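You operate a simulated robot arm through the tools that you are given. There is no shell and no other tool.

The job below is to be done with a simulated two-armed robot. You get a single attempt, and the scene is never put back.

TASK
Vacuum the yellow-coil bag for 5 seconds, then vent and open the packer.
Fine: turn the mains on and leave it on; the bag stays inside.

It is judged by the outcome, as a careful person would: the job done as asked, and still so three seconds after it is handed in. It fails if anything else is knocked over, pushed out of place, dropped, spilled or broken.

THE ROBOT
Two 7-joint arms with fingered hands on one trunk that stands fixed in place. Base frame: the origin is at the foot of the trunk, x ahead of it, y to its left, z up; the work surface is at about z = 78. Readings come in cm, rad, newtons and seconds.
The left shoulder is at [7, 13.9, 113.3], the right one opposite. With the tool pointing down near the work surface each hand reaches from about 42 to 82 cm from the base axis, measured 20 degrees to its own side. Payload 3.9 kg a hand.
The TCP of each hand is the grasp point between the finger pads, 2.9 cm short of the fingertips. In the tool frame z runs along the fingers and y along their closing line. The gripper opens to 10 cm; its body begins 3.4 cm behind the TCP. The gripper is a hand of 5 fingers: y runs from the thumb to the fingers, the wrist lies at [-1.5, -10.5, -17.7] in the tool frame, and closing takes about 1.5 s.
Orientation is told as [roll, pitch, yaw] about the base's x, y, z axes, in that order, counted from this pose: with the fingers straight down and the wrist toward the robot, the tool's x, y and z point along [0, 1, 0], [1, 0, 0] and [0, 0, -1] of the base frame.

THE INTERFACE
- The arms move only by the tool play_rows. It takes "left_moves", "right_moves" or both (then of equal length, played together; a hand with none holds still); each is a list of rows, each a list of 6 numbers: the shift along the base's x, y, z in m, then the turn, a rotation vector about the base's x, y, z in rad. In form: [[tx, ty, tz, wx, wy, wz], ...]. A call has 1 to 20 rows; each row is the pose to reach, as a shift and turn from the pose commanded when the call began. "left_claw" and "right_claw" are, for a hand that has rows, the closure, from 0 (fully open) to 1 (shut), set as the call begins (left out, the last holds). Each row takes 0.2 s and may step no farther than 5 cm and 0.15 rad from the row before; otherwise, or with a gripper value out of range, the whole call is refused. Where a pose cannot be reached the arm comes as near as it can. A force on the tool above 90 N (or 10 N above the force at the start of the call, whichever is more), or a blocked arm, ends the call early, and 0.2 s more pass. The fingers move at their own pace (about 15.3 cm/s each) and stop on an object; they squeeze with about 26 N. The grip force told is the motor's: it shows also when the fingers shut on nothing. Time passes only in rows, and 0.2 s behind the last, so rows that repeat a pose let the fingers close. The reply holds the time, the measured pose of the TCP, the force on the tool along the base axes, the opening and the grip force, in the units named above and with some noise, with the torque about the TCP (base axes, N m) and any sound that the robot's microphone picked up.
- Cameras (640 x 400 px; columns grow to the right, rows downward): "scene" is now at [14.06, -0.84, 145.99]; the picture's right is [-0.05, -1.00, 0.00], its down [-0.53, 0.03, -0.85] and it looks along [0.85, -0.05, -0.53] (base axes); focal length 299 px, centre (320, 200). "left" rides on the left gripper at [-6.6, -8.6, -12.1] in its tool frame; the picture's right is [-0.76, -0.31, 0.58], its down [0.59, -0.70, 0.40] and it looks along [0.28, 0.64, 0.71] (tool axes); focal length 247 px, centre (320, 200). "right" rides on the right gripper at [6.6, -8.6, -12.1] in its tool frame; the picture's right is [-0.76, 0.31, -0.58], its down [-0.59, -0.70, 0.40] and it looks along [-0.28, 0.64, 0.71] (tool axes); focal length 247 px, centre (320, 200).
- capture(camera): a new picture of that camera. No time passes.
- lift_body(by): slides the trunk up (or, below 0, down) by that many cm; the arms and the scene camera ride with it, the base frame stays. It gives what a move gives, with no picture.
- set_grasp(shape, hand): the hand has 5 fingers and takes this shape, open, in about a second: jaw (thumb against the fingers, like two jaws); tri (thumb and two fingers); tip (a fingertip pinch); poke (one finger out to press); point (the index stretched); flat (the hand flat); cup (the hand cupped); fist (a fist). The gripper value then closes the fingers along that shape, each until it touches; the sizes above hold for jaw. It gives what a move gives, with no picture.
- head_to(pan, tilt): turns the head with the scene camera to pan (to the left, within 1.501 rad either way) and tilt (down, from -0.506 to 1.204), counted from straight ahead of the robot. It gives what a move gives.
- measure_at(camera, pixels): for up to 12 pixels [column, row] of the newest picture of that camera ("zoom" is the newest enlarged one), the place [x, y, z] in the base frame of the surface seen there, good to about 0.2 cm. No time passes.
- inspect(camera, box): a new picture of the part [left, top, right, bottom] of that camera's present view, enlarged. No time passes.
- finish_job(): hands the job in; it is judged then, once.

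Leave the grippers open and the arms clear of the work at the hand-in unless told otherwise.

The tools are called after "Request:" by a JSON object that holds its "name" and its "arguments". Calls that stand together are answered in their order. play_rows: Moves the arms, as the interface text tells. Its arguments: {"type":"object","properties":{"left_moves":{"type":"array","items":{"type":"array","items":{"type":"number"}}},"left_claw":{"type":"number"},"right_moves":{"type":"array","items":{"type":"array","items":{"type":"number"}}},"right_claw":{"type":"number"}},"required":[]} The other tools are called the same way: lift_body (by) moves the trunk up or down; set_grasp (shape, hand) gives the hand a shape; head_to (pan, tilt) turns the head that bears the scene camera; capture (camera) takes a picture; measure_at (camera, pixels) gives the place of the surface under pixels of a picture; inspect (camera, box) takes an enlarged picture of a part of a camera's view; finish_job () hands the job in.

At the start:

```text
clock: 0.0
left_tcp_pos: [51.1, 21.96, 130.04]
left_ee_rot: [-0.002, 0.001, 0.085]
left_ft_force: [-0.3, -0.3, -0.3]
left_torque: [0.0, 0.0, -0.02]
left_opening: 9.97
left_grasp_force: 0.1
left_shape: jaw
right_tcp_pos: [47.99, -13.72, 127.57]
right_ee_rot: [-0.001, 0.001, 0.089]
right_ft_force: [0.8, 0.1, 0.7]
right_torque: [0.01, -0.02, 0.01]
right_opening: 9.98
right_grasp_force: 0.0
right_shape: jaw
trunk travel left (down, up): [-77.5, 6.5]
head pan, tilt (commanded): [-0.054, 0.555]
```

scene: 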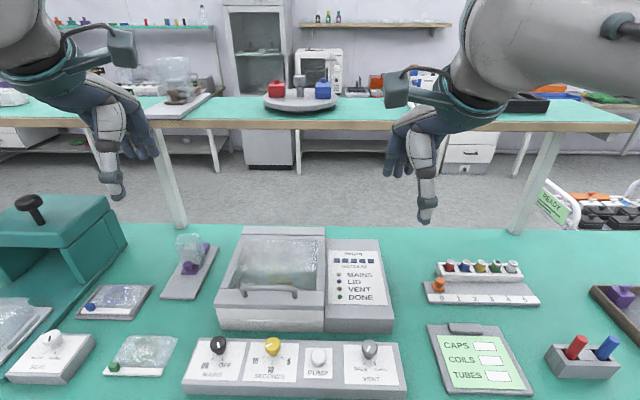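
right: 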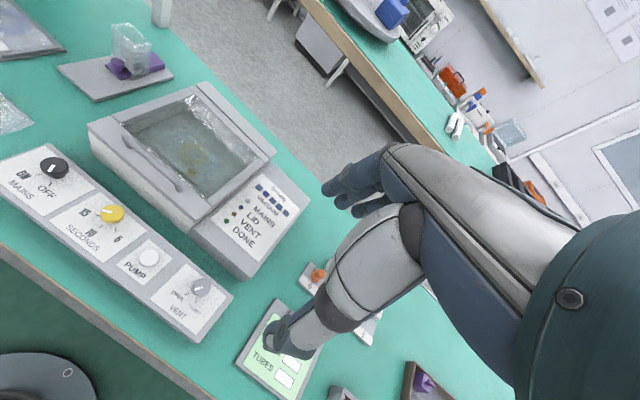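
left: 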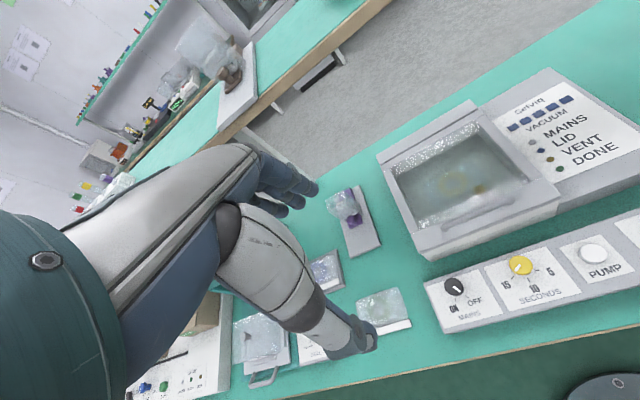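

I see the packer in the centre with a control strip in front of it: a mains knob, a seconds dial, a pump button and a vent lever. I'll enlarge the views of the packer and the panel.

Request:
{"name": "inspect", "arguments": {"camera": "scene", "box": [170, 320, 420, 400]}}

Request:
{"name": "inspect", "arguments": {"camera": "scene", "box": [200, 215, 420, 340]}}

Request:
{"name": "inspect", "arguments": {"camera": "right", "box": [0, 60, 330, 350]}}

Request:
{"name": "inspect", "arguments": {"camera": "left", "box": [360, 60, 640, 340]}}

```text
2.56 times, centred on (295, 360) of scene
```

zoom: 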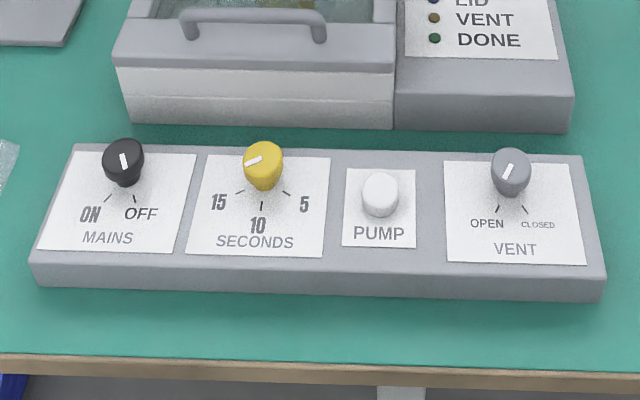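

```text
2.91 times, centred on (310, 278) of scene
```

zoom: 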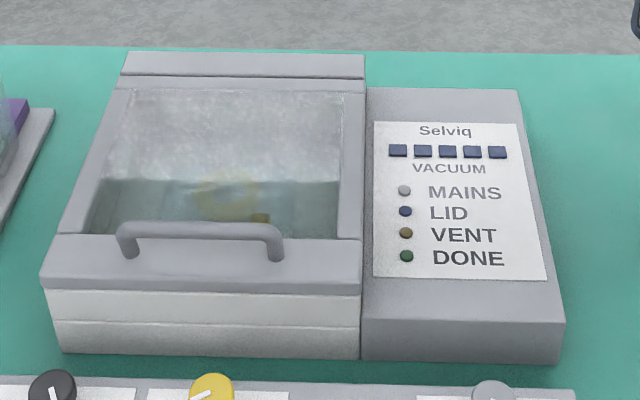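

```text
1.38 times, centred on (165, 205) of right
```

zoom: 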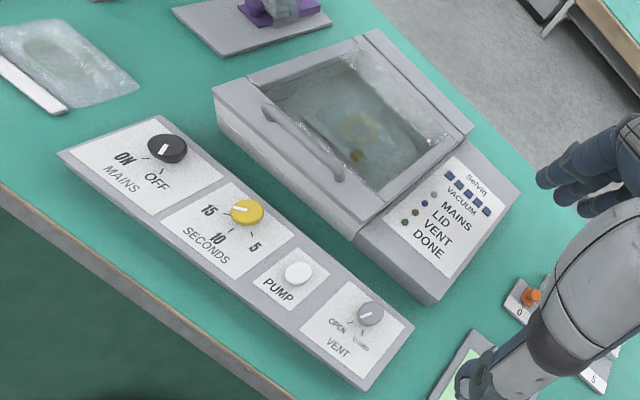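

```text
1.43 times, centred on (500, 200) of left
```

zoom: 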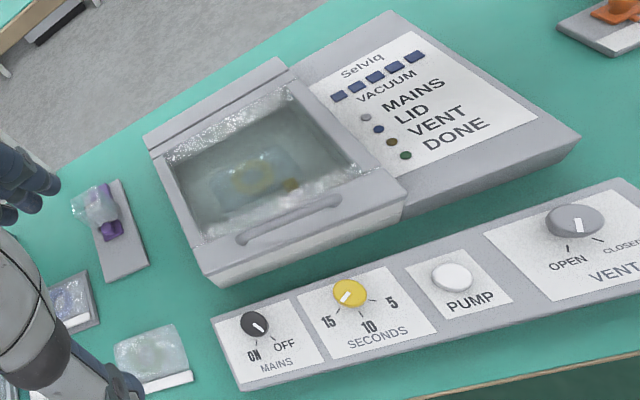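

The bag in the chamber seems to hold a yellow coil. Before choosing, I'll check the other bags on the bench and the knobs more closely.

Request:
{"name": "inspect", "arguments": {"camera": "scene", "box": [0, 220, 220, 400]}}

Request:
{"name": "inspect", "arguments": {"camera": "scene", "box": [420, 230, 640, 400]}}

Request:
{"name": "inspect", "arguments": {"camera": "left", "box": [220, 180, 420, 400]}}

Request:
{"name": "inspect", "arguments": {"camera": "left", "box": [380, 100, 560, 240]}}

Request:
{"name": "inspect", "arguments": {"camera": "right", "box": [0, 140, 130, 230]}}

Request:
{"name": "inspect", "arguments": {"camera": "scene", "box": [185, 330, 305, 395]}}

```text
2.22 times, centred on (110, 310) of scene
```

zoom: 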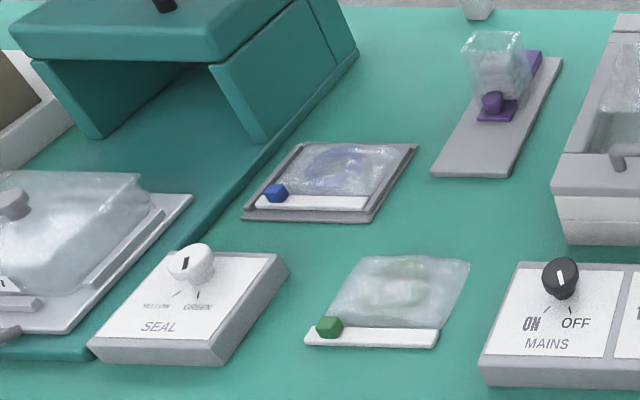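

```text
2.35 times, centred on (530, 315) of scene
```

zoom: 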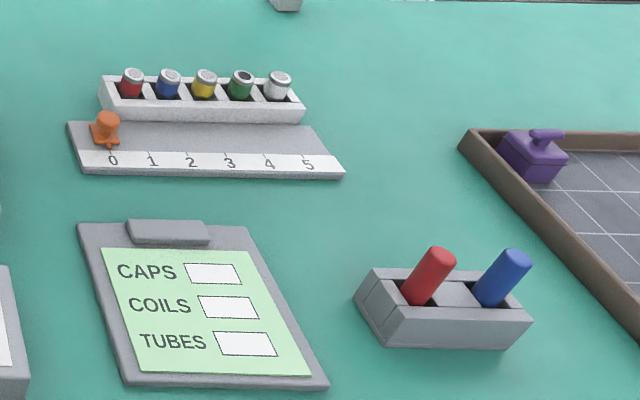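

```text
1.82 times, centred on (320, 290) of left
```

zoom: 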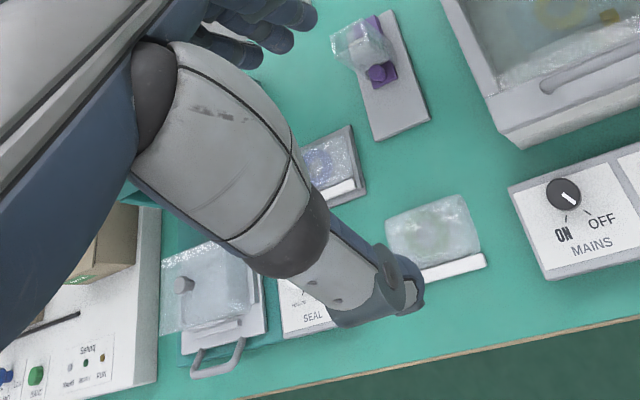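

```text
2.86 times, centred on (470, 170) of left
```

zoom: 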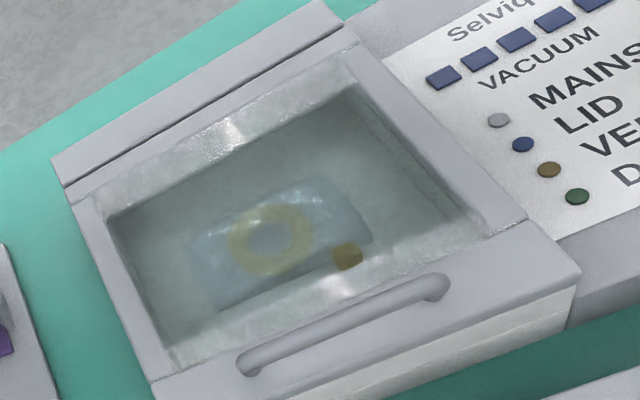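

```text
4.44 times, centred on (65, 185) of right
```

zoom: 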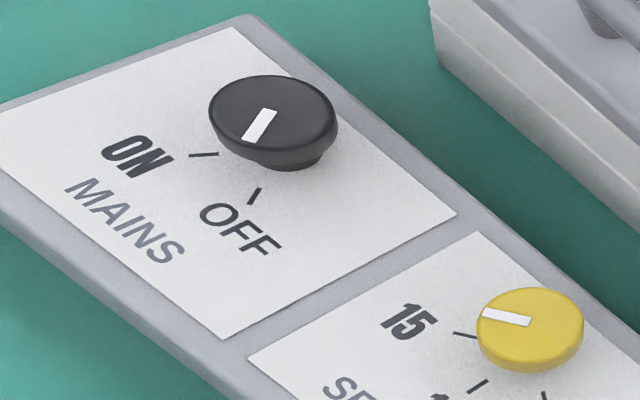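

```text
5.33 times, centred on (245, 362) of scene
```

zoom: 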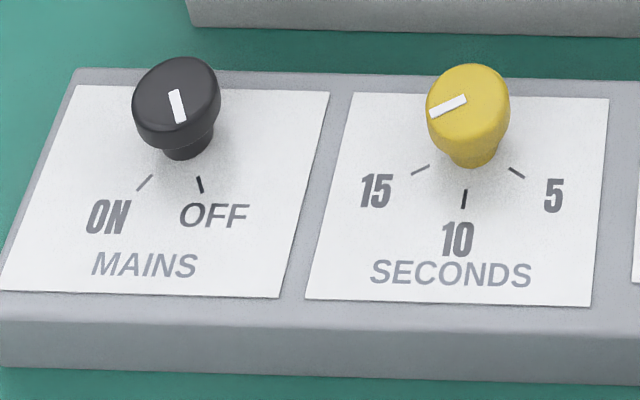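

The yellow-coil bag is already in the closed chamber. Mains is OFF, seconds points at 15 and the vent points to OPEN. I'll tilt the head down for a better view of the panel.

Request:
{"name": "head_to", "arguments": {"pan": 0.05, "tilt": 0.85}}

Request:
{"name": "capture", "arguments": {"camera": "scene"}}

```text
clock: 0.8
left_tcp_pos: [51.07, 21.99, 130.15]
left_ee_rot: [-0.001, -0.001, 0.085]
left_ft_force: [0.2, -0.8, 0.2]
left_torque: [0.02, -0.03, 0.01]
left_opening: 9.99
left_grasp_force: 0.0
left_shape: jaw
right_tcp_pos: [47.92, -13.82, 127.63]
right_ee_rot: [-0.001, 0.0, 0.088]
right_ft_force: [0.7, -0.2, -1.0]
right_torque: [0.0, -0.02, 0.02]
right_opening: 9.97
right_grasp_force: 0.1
right_shape: jaw
trunk travel left (down, up): [-77.5, 6.5]
head pan, tilt (commanded): [0.051, 0.85]
```

```text
taken
```

scene: 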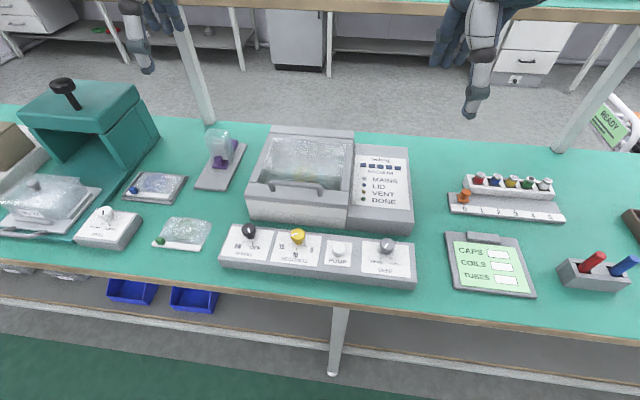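

The panel is now near the middle of the view. I'll measure the knob tops, the panel surface, the lid handle and the labels.

Request:
{"name": "measure_at", "arguments": {"camera": "scene", "pixels": [[248, 229], [297, 234], [339, 248], [385, 243], [263, 183], [292, 186], [319, 189], [243, 250], [285, 262], [330, 265], [385, 268], [310, 280]]}}

Request:
{"name": "inspect", "arguments": {"camera": "scene", "box": [215, 215, 425, 295]}}

Request:
{"name": "inspect", "arguments": {"camera": "scene", "box": [235, 120, 425, 240]}}

```text
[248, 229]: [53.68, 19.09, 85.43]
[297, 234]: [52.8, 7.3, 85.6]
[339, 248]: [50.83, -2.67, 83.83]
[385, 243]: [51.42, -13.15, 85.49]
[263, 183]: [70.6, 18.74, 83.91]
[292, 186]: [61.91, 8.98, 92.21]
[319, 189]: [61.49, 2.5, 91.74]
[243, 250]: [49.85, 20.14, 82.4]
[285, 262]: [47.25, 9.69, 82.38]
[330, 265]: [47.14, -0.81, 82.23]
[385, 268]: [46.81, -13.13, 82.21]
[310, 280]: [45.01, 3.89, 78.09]
```

```text
3.05 times, centred on (320, 255) of scene
```

zoom: 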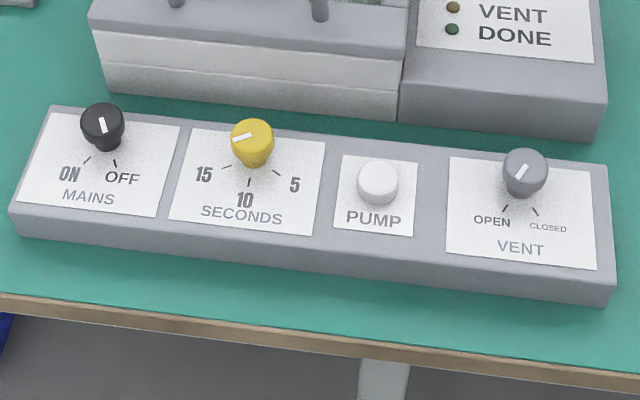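

```text
3.33 times, centred on (330, 180) of scene
```

zoom: 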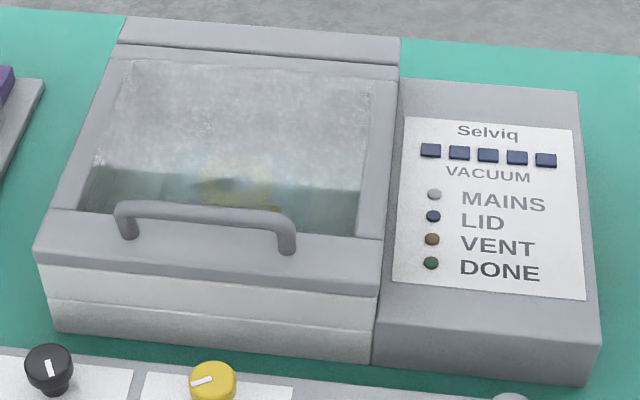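

The newest enlargement shows the packer. I'll measure the handle posts, its bar and the lid's edges there.

Request:
{"name": "measure_at", "arguments": {"camera": "zoom", "pixels": [[128, 207], [160, 210], [205, 214], [250, 218], [285, 224], [130, 232], [288, 246], [55, 240], [370, 285], [200, 255], [120, 50], [395, 75]]}}

Request:
{"name": "inspect", "arguments": {"camera": "scene", "box": [235, 215, 315, 275]}}

```text
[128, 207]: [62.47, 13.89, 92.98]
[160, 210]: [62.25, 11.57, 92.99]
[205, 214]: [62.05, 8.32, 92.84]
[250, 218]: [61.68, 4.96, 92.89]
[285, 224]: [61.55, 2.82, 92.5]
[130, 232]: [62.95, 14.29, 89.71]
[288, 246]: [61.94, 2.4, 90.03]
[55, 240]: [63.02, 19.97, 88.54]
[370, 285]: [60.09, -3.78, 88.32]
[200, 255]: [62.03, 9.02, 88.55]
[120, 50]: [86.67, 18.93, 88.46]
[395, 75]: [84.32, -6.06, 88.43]
```

```text
6.67 times, centred on (275, 245) of scene
```

zoom: 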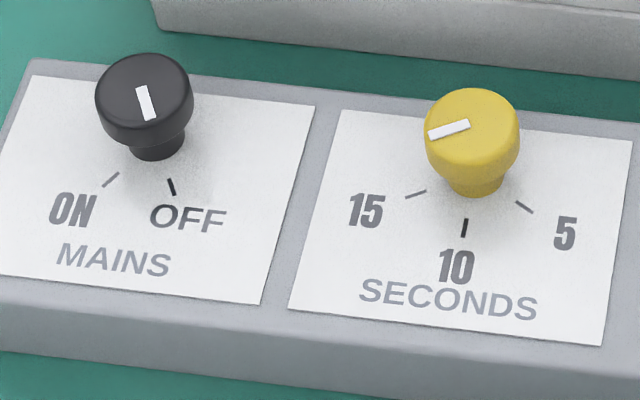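

I'll measure the knobs' top rims, the white pointers and the tick marks in this enlargement.

Request:
{"name": "measure_at", "arguments": {"camera": "zoom", "pixels": [[100, 85], [190, 85], [144, 58], [144, 88], [150, 118], [147, 140], [118, 175], [104, 186], [170, 182], [174, 194], [155, 155], [130, 150]]}}

Request:
{"name": "measure_at", "arguments": {"camera": "zoom", "pixels": [[430, 115], [515, 120], [472, 93], [468, 126], [431, 134], [473, 150], [424, 191], [407, 196], [466, 220], [464, 234], [517, 203], [531, 212]]}}

```text
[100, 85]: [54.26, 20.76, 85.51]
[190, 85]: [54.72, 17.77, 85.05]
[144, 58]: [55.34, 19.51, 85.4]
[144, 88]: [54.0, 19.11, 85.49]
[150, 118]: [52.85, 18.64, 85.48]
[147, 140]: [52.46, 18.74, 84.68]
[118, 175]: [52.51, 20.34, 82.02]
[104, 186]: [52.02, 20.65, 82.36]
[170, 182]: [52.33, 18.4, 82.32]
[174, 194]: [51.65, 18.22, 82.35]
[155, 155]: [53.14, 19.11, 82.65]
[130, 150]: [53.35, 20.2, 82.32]
```

```text
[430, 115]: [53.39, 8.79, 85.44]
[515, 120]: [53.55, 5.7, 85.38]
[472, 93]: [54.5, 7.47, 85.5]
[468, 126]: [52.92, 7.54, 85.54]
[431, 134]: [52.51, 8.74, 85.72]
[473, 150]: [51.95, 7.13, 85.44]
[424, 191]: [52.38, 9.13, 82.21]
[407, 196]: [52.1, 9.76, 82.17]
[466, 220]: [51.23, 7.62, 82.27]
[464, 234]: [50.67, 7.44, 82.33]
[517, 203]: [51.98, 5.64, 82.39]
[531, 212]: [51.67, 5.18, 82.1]
```

What I read from the measurements:
- The black mains knob is at about (54.0, 19.2), with its top at z 85.5. OFF to ON is about 60° clockwise.
- The yellow dial is at about (53.2, 7.2). 15 to 5 is about 120° counterclockwise, through 10.

First I'll bring the left hand above the mains knob, half-closed and pre-turned by about +0.5 rad.

Request:
{"name": "play_rows", "arguments": {"left_moves": [[0.005, -0.005, -0.04, 0, 0, 0.08], [0.01, -0.01, -0.08, 0, 0, 0.16], [0.015, -0.015, -0.12, 0, 0, 0.24], [0.02, -0.02, -0.16, 0, 0, 0.32], [0.025, -0.024, -0.2, 0, 0, 0.4], [0.029, -0.028, -0.24, 0, 0, 0.42], [0.029, -0.028, -0.28, 0, 0, 0.42], [0.029, -0.028, -0.32, 0, 0, 0.42], [0.029, -0.028, -0.34, 0, 0, 0.42], [0.029, -0.028, -0.34, 0, 0, 0.42]], "left_claw": 0.4}}

Request:
{"name": "capture", "arguments": {"camera": "scene"}}

Request:
{"name": "capture", "arguments": {"camera": "left"}}

```text
clock: 3.0
left_tcp_pos: [54.14, 19.26, 96.16]
left_ee_rot: [0.0, 0.002, 0.506]
left_ft_force: [-0.5, -0.1, 0.3]
left_torque: [-0.01, 0.0, 0.02]
left_opening: 5.99
left_grasp_force: 0.0
left_shape: jaw
right_tcp_pos: [47.98, -13.76, 127.54]
right_ee_rot: [0.002, -0.002, 0.087]
right_ft_force: [0.1, 0.6, -0.3]
right_torque: [-0.02, -0.02, -0.02]
right_opening: 10.02
right_grasp_force: 0.0
right_shape: jaw
trunk travel left (down, up): [-77.5, 6.5]
head pan, tilt (commanded): [0.051, 0.85]
```

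```text
taken
```

scene: 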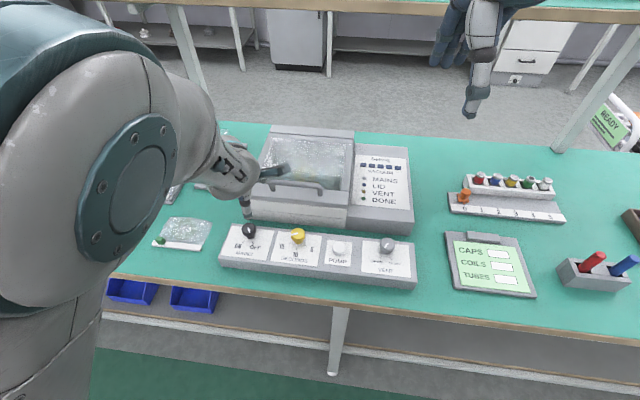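

```text
taken
```

left: 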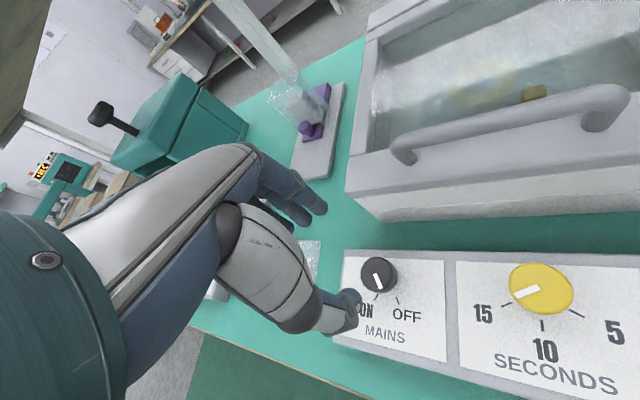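

The knob appears at (378, 273), which is where I'd expect it directly below the grasp point. I'll descend to z ≈ 86.4 with the fingers straddling it.

Request:
{"name": "play_rows", "arguments": {"left_moves": [[-0.001, 0, -0.03, 0, 0, 0], [-0.001, 0, -0.06, 0, 0, 0], [-0.001, 0, -0.08, 0, 0, 0], [-0.001, 0, -0.097, 0, 0, 0], [-0.001, 0, -0.097, 0, 0, 0]]}}

Request:
{"name": "capture", "arguments": {"camera": "left"}}

Request:
{"name": "inspect", "arguments": {"camera": "scene", "box": [200, 180, 320, 260]}}

```text
clock: 4.2
left_tcp_pos: [53.93, 19.35, 86.49]
left_ee_rot: [0.002, -0.001, 0.508]
left_ft_force: [0.0, 0.0, 0.1]
left_torque: [0.0, -0.01, 0.01]
left_opening: 6.03
left_grasp_force: 0.0
left_shape: jaw
right_tcp_pos: [47.84, -13.7, 127.64]
right_ee_rot: [-0.002, 0.0, 0.088]
right_ft_force: [0.1, -0.3, -0.2]
right_torque: [0.0, 0.02, 0.01]
right_opening: 9.97
right_grasp_force: 0.0
right_shape: jaw
trunk travel left (down, up): [-77.5, 6.5]
head pan, tilt (commanded): [0.051, 0.85]
```

```text
taken
```

left: 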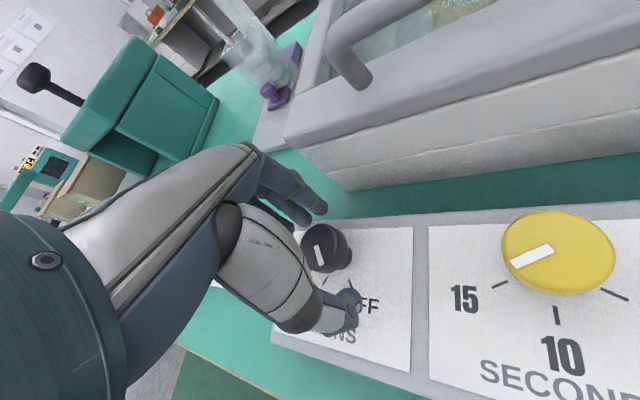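

```text
5.00 times, centred on (260, 220) of scene
```

zoom: 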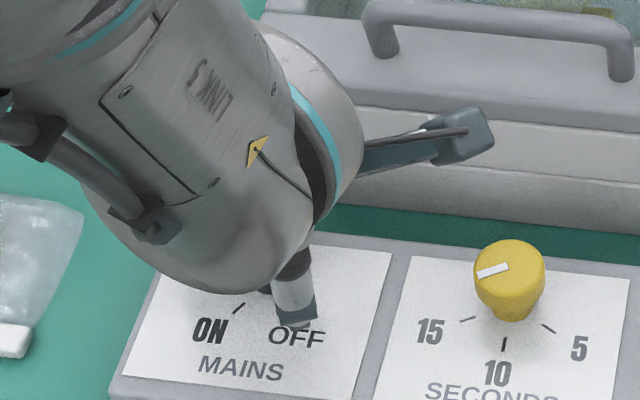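

The fingers straddle the knob freely with no contact force. I'll close on it.

Request:
{"name": "play_rows", "arguments": {"left_moves": [[0, 0, 0, 0, 0, 0], [0, 0, 0, 0, 0, 0], [0, 0, 0, 0, 0, 0], [0, 0, 0, 0, 0, 0], [0, 0, 0, 0, 0, 0], [0, 0, 0, 0, 0, 0]], "left_claw": 1.0}}

Request:
{"name": "capture", "arguments": {"camera": "left"}}

```text
clock: 5.6
left_tcp_pos: [53.87, 19.13, 86.49]
left_ee_rot: [0.0, 0.0, 0.506]
left_ft_force: [-4.0, -2.5, -3.3]
left_torque: [-0.01, 0.02, -0.03]
left_opening: 2.69
left_grasp_force: 26.1
left_shape: jaw
right_tcp_pos: [47.82, -13.78, 127.66]
right_ee_rot: [0.0, -0.001, 0.088]
right_ft_force: [0.5, 0.0, 0.6]
right_torque: [-0.02, 0.03, 0.0]
right_opening: 9.96
right_grasp_force: 0.0
right_shape: jaw
trunk travel left (down, up): [-77.5, 6.5]
head pan, tilt (commanded): [0.051, 0.85]
```

```text
taken
```

left: 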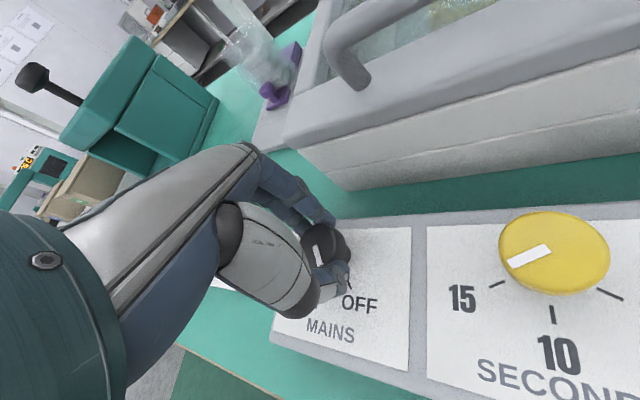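

The knob is gripped at 2.69 cm and 26 N. I'll now turn the hand clockwise by about 1.07 rad, from OFF to ON.

Request:
{"name": "play_rows", "arguments": {"left_moves": [[0, 0, 0, 0, 0, -0.1], [0, 0, 0, 0, 0, -0.2], [0, 0, 0, 0, 0, -0.3], [0, 0, 0, 0, 0, -0.4], [0, 0, 0, 0, 0, -0.5], [0, 0, 0, 0, 0, -0.6], [0, 0, 0, 0, 0, -0.7], [0, 0, 0, 0, 0, -0.8], [0, 0, 0, 0, 0, -0.9], [0, 0, 0, 0, 0, -1.0], [0, 0, 0, 0, 0, -1.07], [0, 0, 0, 0, 0, -1.07]]}}

Request:
{"name": "capture", "arguments": {"camera": "left"}}

Request:
{"name": "capture", "arguments": {"camera": "scene"}}

```text
clock: 8.2
left_tcp_pos: [53.77, 19.25, 86.51]
left_ee_rot: [0.0, -0.002, -0.565]
left_ft_force: [-9.7, 8.1, -0.3]
left_torque: [0.17, 0.26, 0.06]
left_opening: 2.66
left_grasp_force: 26.0
left_shape: jaw
right_tcp_pos: [47.76, -13.62, 127.74]
right_ee_rot: [-0.002, -0.002, 0.087]
right_ft_force: [-0.7, 0.3, -0.2]
right_torque: [0.03, 0.02, 0.01]
right_opening: 9.98
right_grasp_force: 0.0
right_shape: jaw
trunk travel left (down, up): [-77.5, 6.5]
head pan, tilt (commanded): [0.051, 0.85]
```

```text
taken
```

left: 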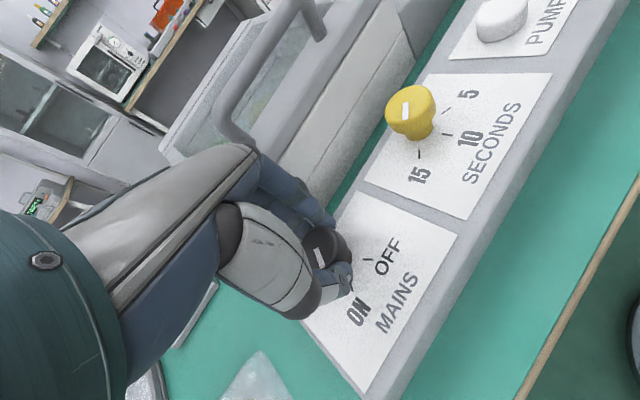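

```text
taken
```

scene: 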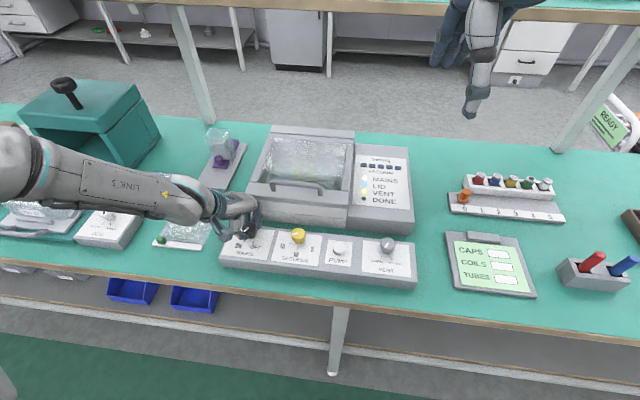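

The pointer has turned with the hand. I'll enlarge the indicator lights to confirm that mains is on.

Request:
{"name": "inspect", "arguments": {"camera": "scene", "box": [340, 140, 420, 220]}}

Request:
{"name": "inspect", "arguments": {"camera": "scene", "box": [200, 190, 320, 270]}}

Request:
{"name": "inspect", "arguments": {"camera": "left", "box": [260, 200, 440, 340]}}

```text
5.00 times, centred on (380, 180) of scene
```

zoom: 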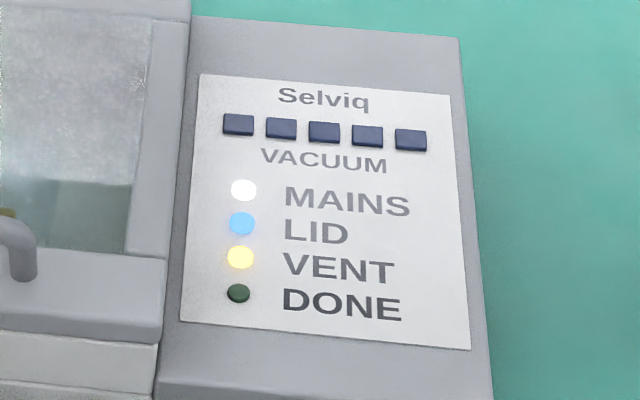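

```text
5.00 times, centred on (260, 230) of scene
```

zoom: 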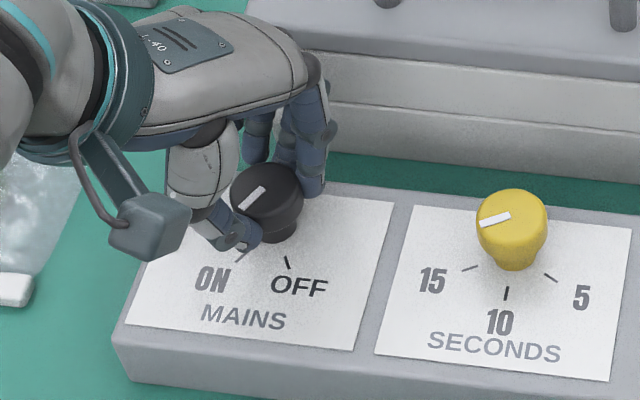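

```text
2.86 times, centred on (350, 270) of left
```

zoom: 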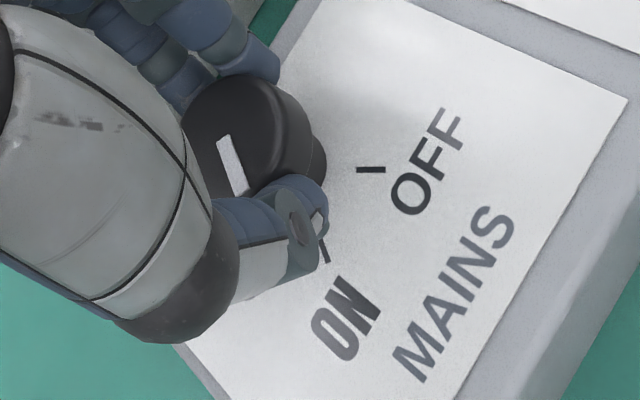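

MAINS, LID and VENT are all lit, so mains is on, the lid is shut and the vent is open. I'll release the knob, opening only to about 6 cm, and rise 9 cm.

Request:
{"name": "play_rows", "arguments": {"left_moves": [[0, 0, 0, 0, 0, 0], [0, 0, 0, 0, 0, 0], [0, 0, 0, 0, 0, 0], [0, 0, 0.02, 0, 0, 0], [0, 0, 0.05, 0, 0, 0], [0, 0, 0.09, 0, 0, 0], [0, 0, 0.09, 0, 0, 0]], "left_claw": 0.4}}

Request:
{"name": "inspect", "arguments": {"camera": "scene", "box": [200, 140, 420, 280]}}

```text
clock: 9.8
left_tcp_pos: [53.92, 19.31, 95.48]
left_ee_rot: [-0.001, -0.001, -0.564]
left_ft_force: [0.3, -0.4, -1.0]
left_torque: [-0.02, 0.03, 0.0]
left_opening: 5.99
left_grasp_force: 0.0
left_shape: jaw
right_tcp_pos: [48.08, -13.69, 127.53]
right_ee_rot: [-0.001, 0.001, 0.087]
right_ft_force: [1.0, 0.1, 0.4]
right_torque: [0.0, 0.03, 0.02]
right_opening: 9.98
right_grasp_force: 0.0
right_shape: jaw
trunk travel left (down, up): [-77.5, 6.5]
head pan, tilt (commanded): [0.051, 0.85]
```

```text
2.86 times, centred on (310, 210) of scene
```

zoom: 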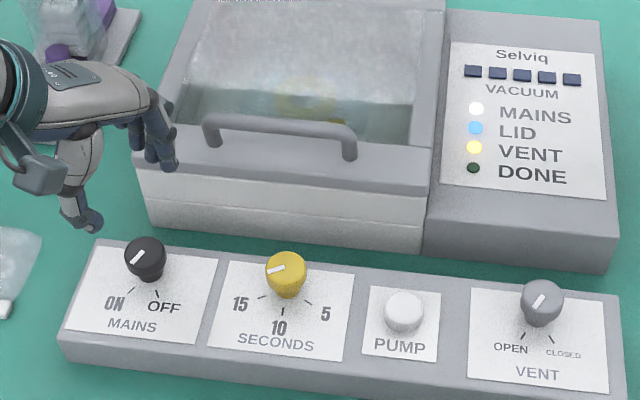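

MAINS stays at ON. Next I'll carry the left hand over to the yellow dial at about (53.2, 7.25), keeping it high and a little more pre-turned.

Request:
{"name": "play_rows", "arguments": {"left_moves": [[-0.002, -0.03, 0.01, 0, 0, -0.02], [-0.004, -0.06, 0.01, 0, 0, -0.04], [-0.006, -0.09, 0.01, 0, 0, -0.06], [-0.007, -0.12, 0.01, 0, 0, -0.08], [-0.007, -0.12, 0.01, 0, 0, -0.08]]}}

Request:
{"name": "capture", "arguments": {"camera": "left"}}

Request:
{"name": "capture", "arguments": {"camera": "scene"}}

```text
clock: 11.0
left_tcp_pos: [53.57, 7.71, 97.18]
left_ee_rot: [-0.04, -0.027, -0.614]
left_ft_force: [0.4, 0.1, -0.1]
left_torque: [-0.01, 0.0, 0.01]
left_opening: 6.01
left_grasp_force: 0.0
left_shape: jaw
right_tcp_pos: [47.91, -13.73, 127.6]
right_ee_rot: [0.001, 0.0, 0.087]
right_ft_force: [0.6, 1.0, 0.3]
right_torque: [0.01, 0.02, 0.0]
right_opening: 10.01
right_grasp_force: 0.2
right_shape: jaw
trunk travel left (down, up): [-77.5, 6.5]
head pan, tilt (commanded): [0.051, 0.85]
```

```text
taken
```

left: 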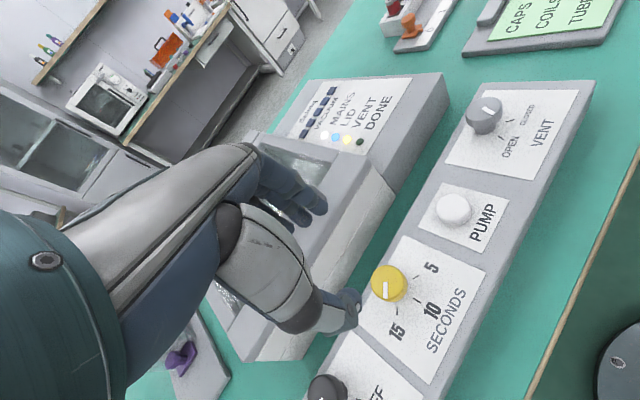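

```text
taken
```

scene: 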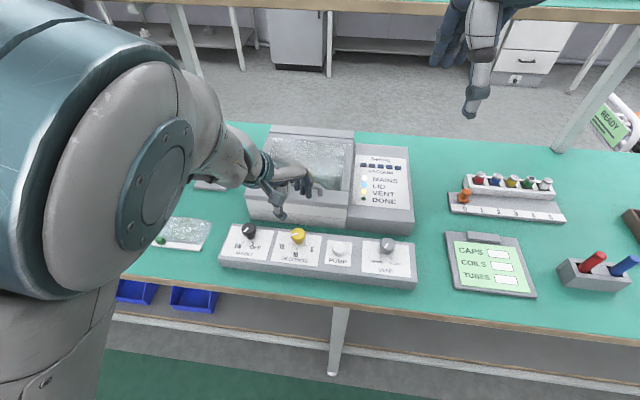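

At this turn the arm falls a little short: it reads (53.57, 7.71) with a slight tilt, so a joint limit is near. I'll ease the yaw to about −0.2 and check the tracking, then try how far it turns the other way in the air.

Request:
{"name": "play_rows", "arguments": {"left_moves": [[0, 0, 0, 0, 0, 0.14], [0, 0, 0, 0, 0, 0.28], [0, 0, 0, 0, 0, 0.42], [0, 0, 0, 0, 0, 0.42]]}}

```text
clock: 12.0
left_tcp_pos: [53.55, 7.59, 97.06]
left_ee_rot: [-0.039, -0.007, -0.2]
left_ft_force: [-0.8, 0.6, 0.1]
left_torque: [0.01, -0.02, 0.01]
left_opening: 5.97
left_grasp_force: 0.1
left_shape: jaw
right_tcp_pos: [47.87, -13.86, 127.57]
right_ee_rot: [0.001, -0.003, 0.086]
right_ft_force: [0.2, 0.2, -0.4]
right_torque: [-0.01, 0.0, -0.05]
right_opening: 9.97
right_grasp_force: 0.0
right_shape: jaw
trunk travel left (down, up): [-77.5, 6.5]
head pan, tilt (commanded): [0.051, 0.85]
```

There's still a small offset of about 0.3–0.6 cm and 0.04 rad. I'll keep turning to positive yaw to see how the reach behaves there.

Request:
{"name": "play_rows", "arguments": {"left_moves": [[0, 0, 0, 0, 0, 0.14], [0, 0, 0, 0, 0, 0.28], [0, 0, 0, 0, 0, 0.42], [0, 0, 0, 0, 0, 0.56], [0, 0, 0, 0, 0, 0.7], [0, 0, 0, 0, 0, 0.7]]}}

```text
clock: 13.4
left_tcp_pos: [53.27, 7.38, 96.66]
left_ee_rot: [0.021, -0.02, 0.448]
left_ft_force: [-3.0, -0.2, -1.5]
left_torque: [-0.05, -0.18, 0.06]
left_opening: 5.96
left_grasp_force: 0.1
left_shape: jaw
left hand out of reach, approached as far as the arm can: row 2, 3, 4, 5
right_tcp_pos: [47.93, -13.93, 127.62]
right_ee_rot: [0.002, 0.001, 0.087]
right_ft_force: [0.1, 0.1, 0.3]
right_torque: [0.01, 0.0, -0.01]
right_opening: 9.96
right_grasp_force: 0.0
right_shape: jaw
trunk travel left (down, up): [-77.5, 6.5]
head pan, tilt (commanded): [0.051, 0.85]
```

There's a small force of −3 N and rows are reported out of reach. I'll take pictures to check for contact before going on.

Request:
{"name": "capture", "arguments": {"camera": "scene"}}

Request:
{"name": "capture", "arguments": {"camera": "left"}}

Request:
{"name": "capture", "arguments": {"camera": "right"}}

```text
taken
```

scene: 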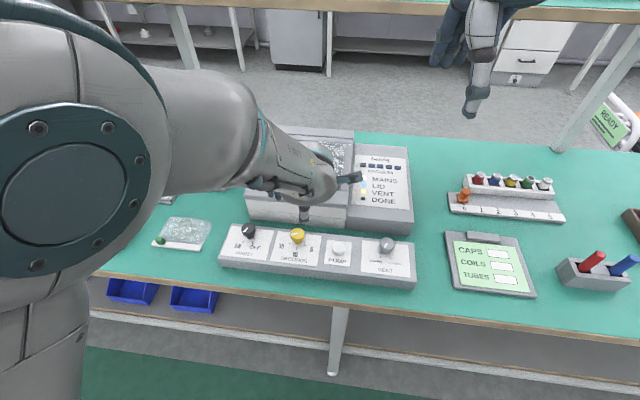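

```text
taken
```

left: 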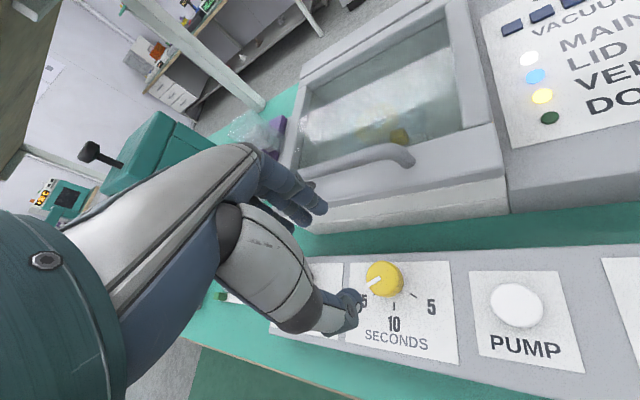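

```text
taken
```

right: 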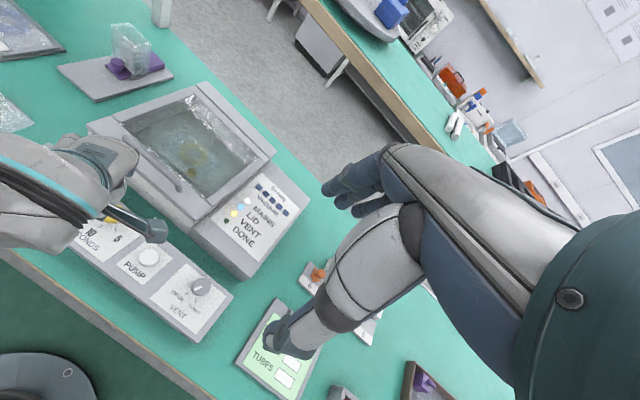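

I see no contact in the pictures; the handle is still clear of the fingers. I'll hold still for a moment at yaw ≈ 0.3 to see whether the force is only the arm straining at a limit.

Request:
{"name": "play_rows", "arguments": {"left_moves": [[0, 0, 0.01, 0, 0, -0.1], [0, 0, 0.02, 0, 0, -0.2], [0, 0, 0.02, 0, 0, -0.2], [0, 0, 0.02, 0, 0, -0.2]]}}

```text
clock: 14.4
left_tcp_pos: [53.31, 7.25, 98.4]
left_ee_rot: [-0.001, 0.002, 0.274]
left_ft_force: [0.8, 0.8, -0.4]
left_torque: [0.0, 0.02, 0.03]
left_opening: 6.02
left_grasp_force: 0.1
left_shape: jaw
right_tcp_pos: [48.02, -13.89, 127.6]
right_ee_rot: [0.001, -0.001, 0.088]
right_ft_force: [-0.2, -0.7, -0.3]
right_torque: [-0.03, 0.0, -0.01]
right_opening: 9.97
right_grasp_force: 0.1
right_shape: jaw
trunk travel left (down, up): [-77.5, 6.5]
head pan, tilt (commanded): [0.051, 0.85]
```

Here the arm tracks exactly at (53.31, 7.25) with yaw 0.27 and no force. I'll try turning back to about −0.5 from this posture, still in the air.

Request:
{"name": "play_rows", "arguments": {"left_moves": [[0, 0, 0, 0, 0, -0.13], [0, 0, 0, 0, 0, -0.26], [0, 0, 0, 0, 0, -0.39], [0, 0, 0, 0, 0, -0.52], [0, 0, 0, 0, 0, -0.65], [0, 0, 0, 0, 0, -0.78], [0, 0, 0, 0, 0, -0.78]]}}

```text
clock: 16.0
left_tcp_pos: [53.2, 7.13, 98.41]
left_ee_rot: [0.002, -0.001, -0.505]
left_ft_force: [1.4, -0.8, -0.7]
left_torque: [0.05, -0.02, -0.02]
left_opening: 5.97
left_grasp_force: 0.1
left_shape: jaw
right_tcp_pos: [47.95, -13.9, 127.55]
right_ee_rot: [0.0, 0.001, 0.088]
right_ft_force: [0.2, -0.2, -0.5]
right_torque: [0.03, -0.01, 0.01]
right_opening: 9.99
right_grasp_force: 0.1
right_shape: jaw
trunk travel left (down, up): [-77.5, 6.5]
head pan, tilt (commanded): [0.051, 0.85]
```

It tracks well now at yaw −0.5. I'll turn a bit further, to about −0.85, to leave room for the counterclockwise twist.

Request:
{"name": "play_rows", "arguments": {"left_moves": [[0, 0, 0, 0, 0, -0.12], [0, 0, 0, 0, 0, -0.24], [0, 0, 0, 0, 0, -0.35], [0, 0, 0, 0, 0, -0.35]]}}

Request:
{"name": "capture", "arguments": {"camera": "left"}}

Request:
{"name": "capture", "arguments": {"camera": "scene"}}

```text
clock: 17.0
left_tcp_pos: [53.19, 7.3, 98.51]
left_ee_rot: [0.001, 0.0, -0.856]
left_ft_force: [-0.7, 0.1, 0.0]
left_torque: [-0.01, -0.01, -0.03]
left_opening: 6.0
left_grasp_force: 0.0
left_shape: jaw
right_tcp_pos: [47.86, -13.76, 127.51]
right_ee_rot: [-0.001, 0.001, 0.086]
right_ft_force: [0.2, -0.2, 0.2]
right_torque: [-0.02, -0.01, 0.01]
right_opening: 9.97
right_grasp_force: 0.0
right_shape: jaw
trunk travel left (down, up): [-77.5, 6.5]
head pan, tilt (commanded): [0.051, 0.85]
```

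```text
taken
```

left: 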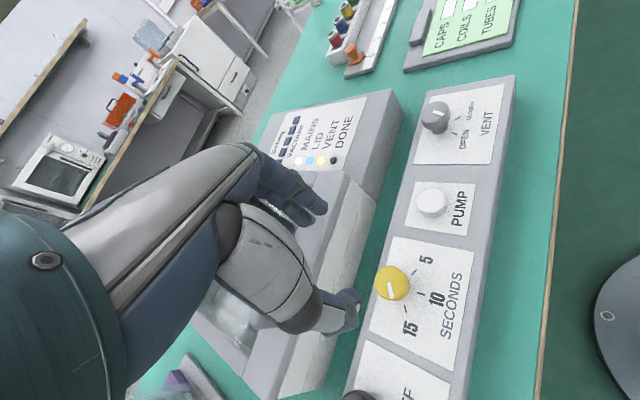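

```text
taken
```

scene: 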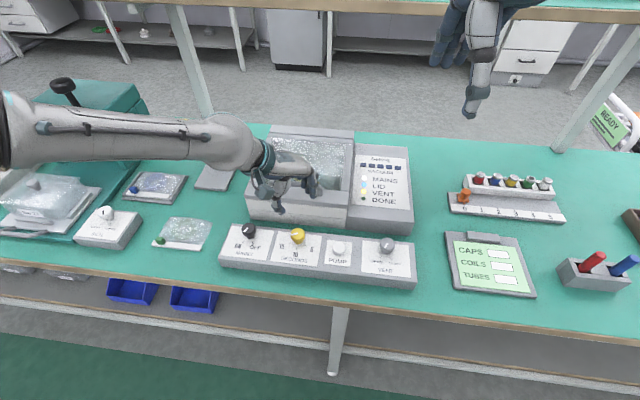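

The arm holds yaw −0.856 accurately. I'll refine the dial's centre with an enlarged view from the left hand camera.

Request:
{"name": "inspect", "arguments": {"camera": "left", "box": [340, 240, 460, 320]}}

Request:
{"name": "measure_at", "arguments": {"camera": "left", "pixels": [[377, 283], [407, 283], [391, 268], [391, 297], [391, 283], [432, 202], [420, 204], [446, 203], [433, 190], [435, 117]]}}

```text
5.00 times, centred on (400, 280) of left
```

zoom: 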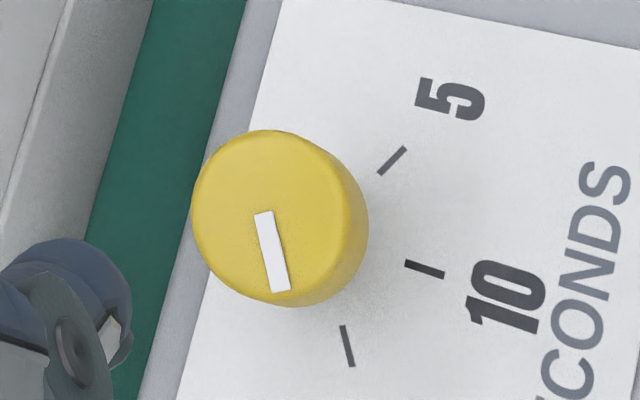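

```text
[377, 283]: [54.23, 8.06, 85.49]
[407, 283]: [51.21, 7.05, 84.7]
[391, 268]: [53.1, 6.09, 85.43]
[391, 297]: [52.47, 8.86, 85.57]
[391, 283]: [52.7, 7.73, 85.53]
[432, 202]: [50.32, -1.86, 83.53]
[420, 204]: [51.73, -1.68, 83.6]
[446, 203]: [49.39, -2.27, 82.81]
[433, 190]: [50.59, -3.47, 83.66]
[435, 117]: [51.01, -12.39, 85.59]
```

The two cameras put the dial centre at about (52.95, 7.4). I'll shift slightly and descend to z ≈ 86.4.

Request:
{"name": "play_rows", "arguments": {"left_moves": [[-0.0025, 0.001, -0.03, 0, 0, 0], [-0.0025, 0.001, -0.06, 0, 0, 0], [-0.0025, 0.001, -0.09, 0, 0, 0], [-0.0025, 0.001, -0.11, 0, 0, 0], [-0.0025, 0.001, -0.121, 0, 0, 0], [-0.0025, 0.001, -0.121, 0, 0, 0]]}}

Request:
{"name": "capture", "arguments": {"camera": "left"}}

Request:
{"name": "inspect", "arguments": {"camera": "scene", "box": [220, 160, 360, 270]}}

```text
clock: 18.4
left_tcp_pos: [53.1, 7.29, 86.44]
left_ee_rot: [0.001, -0.001, -0.853]
left_ft_force: [-0.4, -0.6, 0.1]
left_torque: [0.01, 0.03, -0.03]
left_opening: 5.99
left_grasp_force: 0.0
left_shape: jaw
right_tcp_pos: [47.96, -13.8, 127.52]
right_ee_rot: [0.0, 0.0, 0.088]
right_ft_force: [0.6, 0.5, 0.0]
right_torque: [-0.02, 0.0, 0.03]
right_opening: 9.95
right_grasp_force: 0.1
right_shape: jaw
trunk travel left (down, up): [-77.5, 6.5]
head pan, tilt (commanded): [0.051, 0.85]
```

```text
taken
```

left: 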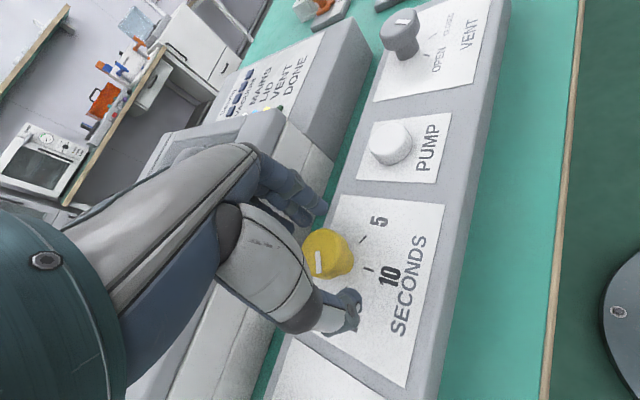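

```text
3.64 times, centred on (290, 215) of scene
```

zoom: 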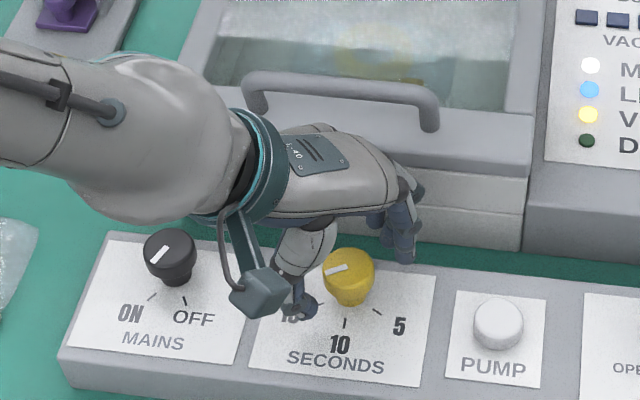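

The yellow dial sits between the thumb and fingers with no force. I'll close on it, then twist counterclockwise about 1.07 rad.

Request:
{"name": "play_rows", "arguments": {"left_moves": [[0, 0, 0, 0, 0, 0], [0, 0, 0, 0, 0, 0], [0, 0, 0, 0, 0, 0], [0, 0, 0, 0, 0, 0], [0, 0, 0, 0, 0, 0], [0, 0, 0, 0, 0, 0]], "left_claw": 1.0}}

Request:
{"name": "play_rows", "arguments": {"left_moves": [[0, 0, 0, 0, 0, 0.1], [0, 0, 0, 0, 0, 0.2], [0, 0, 0, 0, 0, 0.3], [0, 0, 0, 0, 0, 0.4], [0, 0, 0, 0, 0, 0.5], [0, 0, 0, 0, 0, 0.6], [0, 0, 0, 0, 0, 0.7], [0, 0, 0, 0, 0, 0.8], [0, 0, 0, 0, 0, 0.9], [0, 0, 0, 0, 0, 1.0], [0, 0, 0, 0, 0, 1.07], [0, 0, 0, 0, 0, 1.07]]}}

Request:
{"name": "capture", "arguments": {"camera": "left"}}

Request:
{"name": "inspect", "arguments": {"camera": "scene", "box": [220, 160, 360, 270]}}

```text
clock: 19.8
left_tcp_pos: [52.91, 7.31, 86.39]
left_ee_rot: [0.0, 0.0, -0.854]
left_ft_force: [-3.8, 1.1, -3.1]
left_torque: [0.01, 0.05, 0.0]
left_opening: 2.53
left_grasp_force: 26.3
left_shape: jaw
right_tcp_pos: [47.83, -13.81, 127.67]
right_ee_rot: [0.0, -0.001, 0.089]
right_ft_force: [0.1, 0.2, -0.1]
right_torque: [-0.02, 0.04, 0.03]
right_opening: 9.96
right_grasp_force: 0.1
right_shape: jaw
trunk travel left (down, up): [-77.5, 6.5]
head pan, tilt (commanded): [0.051, 0.85]
```

```text
clock: 22.4
left_tcp_pos: [53.31, 8.01, 86.44]
left_ee_rot: [-0.053, 0.03, 0.268]
left_ft_force: [0.7, -9.9, -5.3]
left_torque: [-0.13, -0.13, 0.02]
left_opening: 2.46
left_grasp_force: 25.7
left_shape: jaw
right_tcp_pos: [48.04, -13.91, 127.63]
right_ee_rot: [0.002, 0.0, 0.088]
right_ft_force: [-0.5, 0.0, 0.3]
right_torque: [0.01, 0.01, 0.03]
right_opening: 10.0
right_grasp_force: 0.1
right_shape: jaw
trunk travel left (down, up): [-77.5, 6.5]
head pan, tilt (commanded): [0.051, 0.85]
```

```text
taken
```

left: 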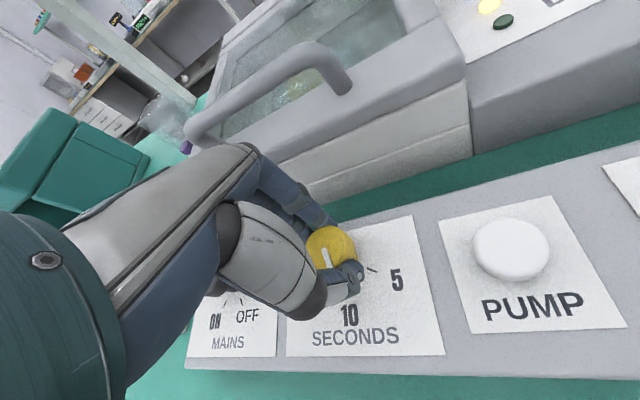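

```text
3.64 times, centred on (290, 215) of scene
```

zoom: 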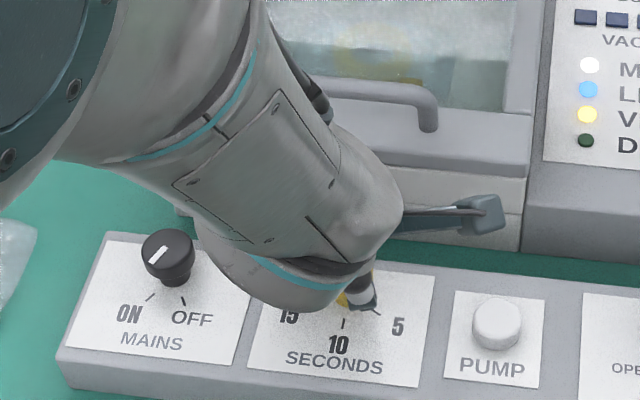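

The dial now points to about 10, and the arm is straining slightly at its limit with −10 N in y. I'll release, rise and check the dial.

Request:
{"name": "play_rows", "arguments": {"left_moves": [[0, 0, 0, 0, 0, 0], [0, 0, 0, 0, 0, 0], [0, 0, 0, 0, 0, 0], [0, 0, 0.02, 0, 0, 0], [0, 0, 0.05, 0, 0, -0.1], [0, 0, 0.09, 0, 0, -0.2], [0, 0, 0.12, 0, 0, -0.3], [0, 0, 0.12, 0, 0, -0.3]], "left_claw": 0.4}}

Request:
{"name": "capture", "arguments": {"camera": "left"}}

Request:
{"name": "inspect", "arguments": {"camera": "scene", "box": [220, 160, 360, 270]}}

```text
clock: 24.2
left_tcp_pos: [52.88, 6.98, 98.61]
left_ee_rot: [0.0, -0.001, -0.086]
left_ft_force: [0.0, -0.7, 0.8]
left_torque: [0.05, -0.01, 0.04]
left_opening: 5.97
left_grasp_force: 0.0
left_shape: jaw
right_tcp_pos: [47.84, -14.08, 127.51]
right_ee_rot: [0.004, -0.001, 0.087]
right_ft_force: [0.3, -0.6, 0.2]
right_torque: [0.03, -0.03, 0.04]
right_opening: 9.97
right_grasp_force: 0.0
right_shape: jaw
trunk travel left (down, up): [-77.5, 6.5]
head pan, tilt (commanded): [0.051, 0.85]
```

```text
taken
```

left: 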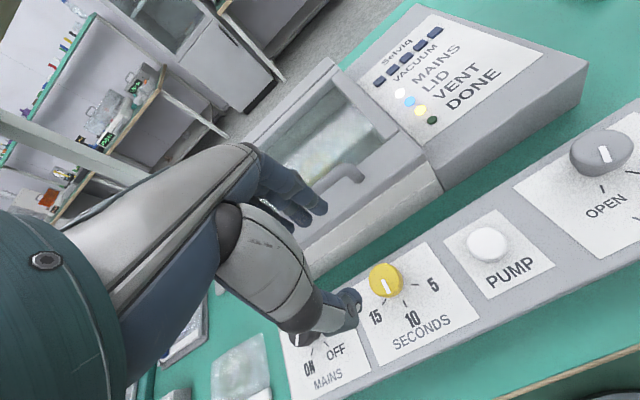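

```text
3.64 times, centred on (290, 215) of scene
```

zoom: 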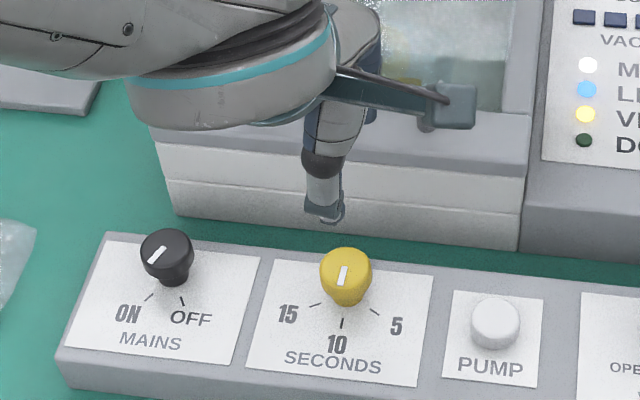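

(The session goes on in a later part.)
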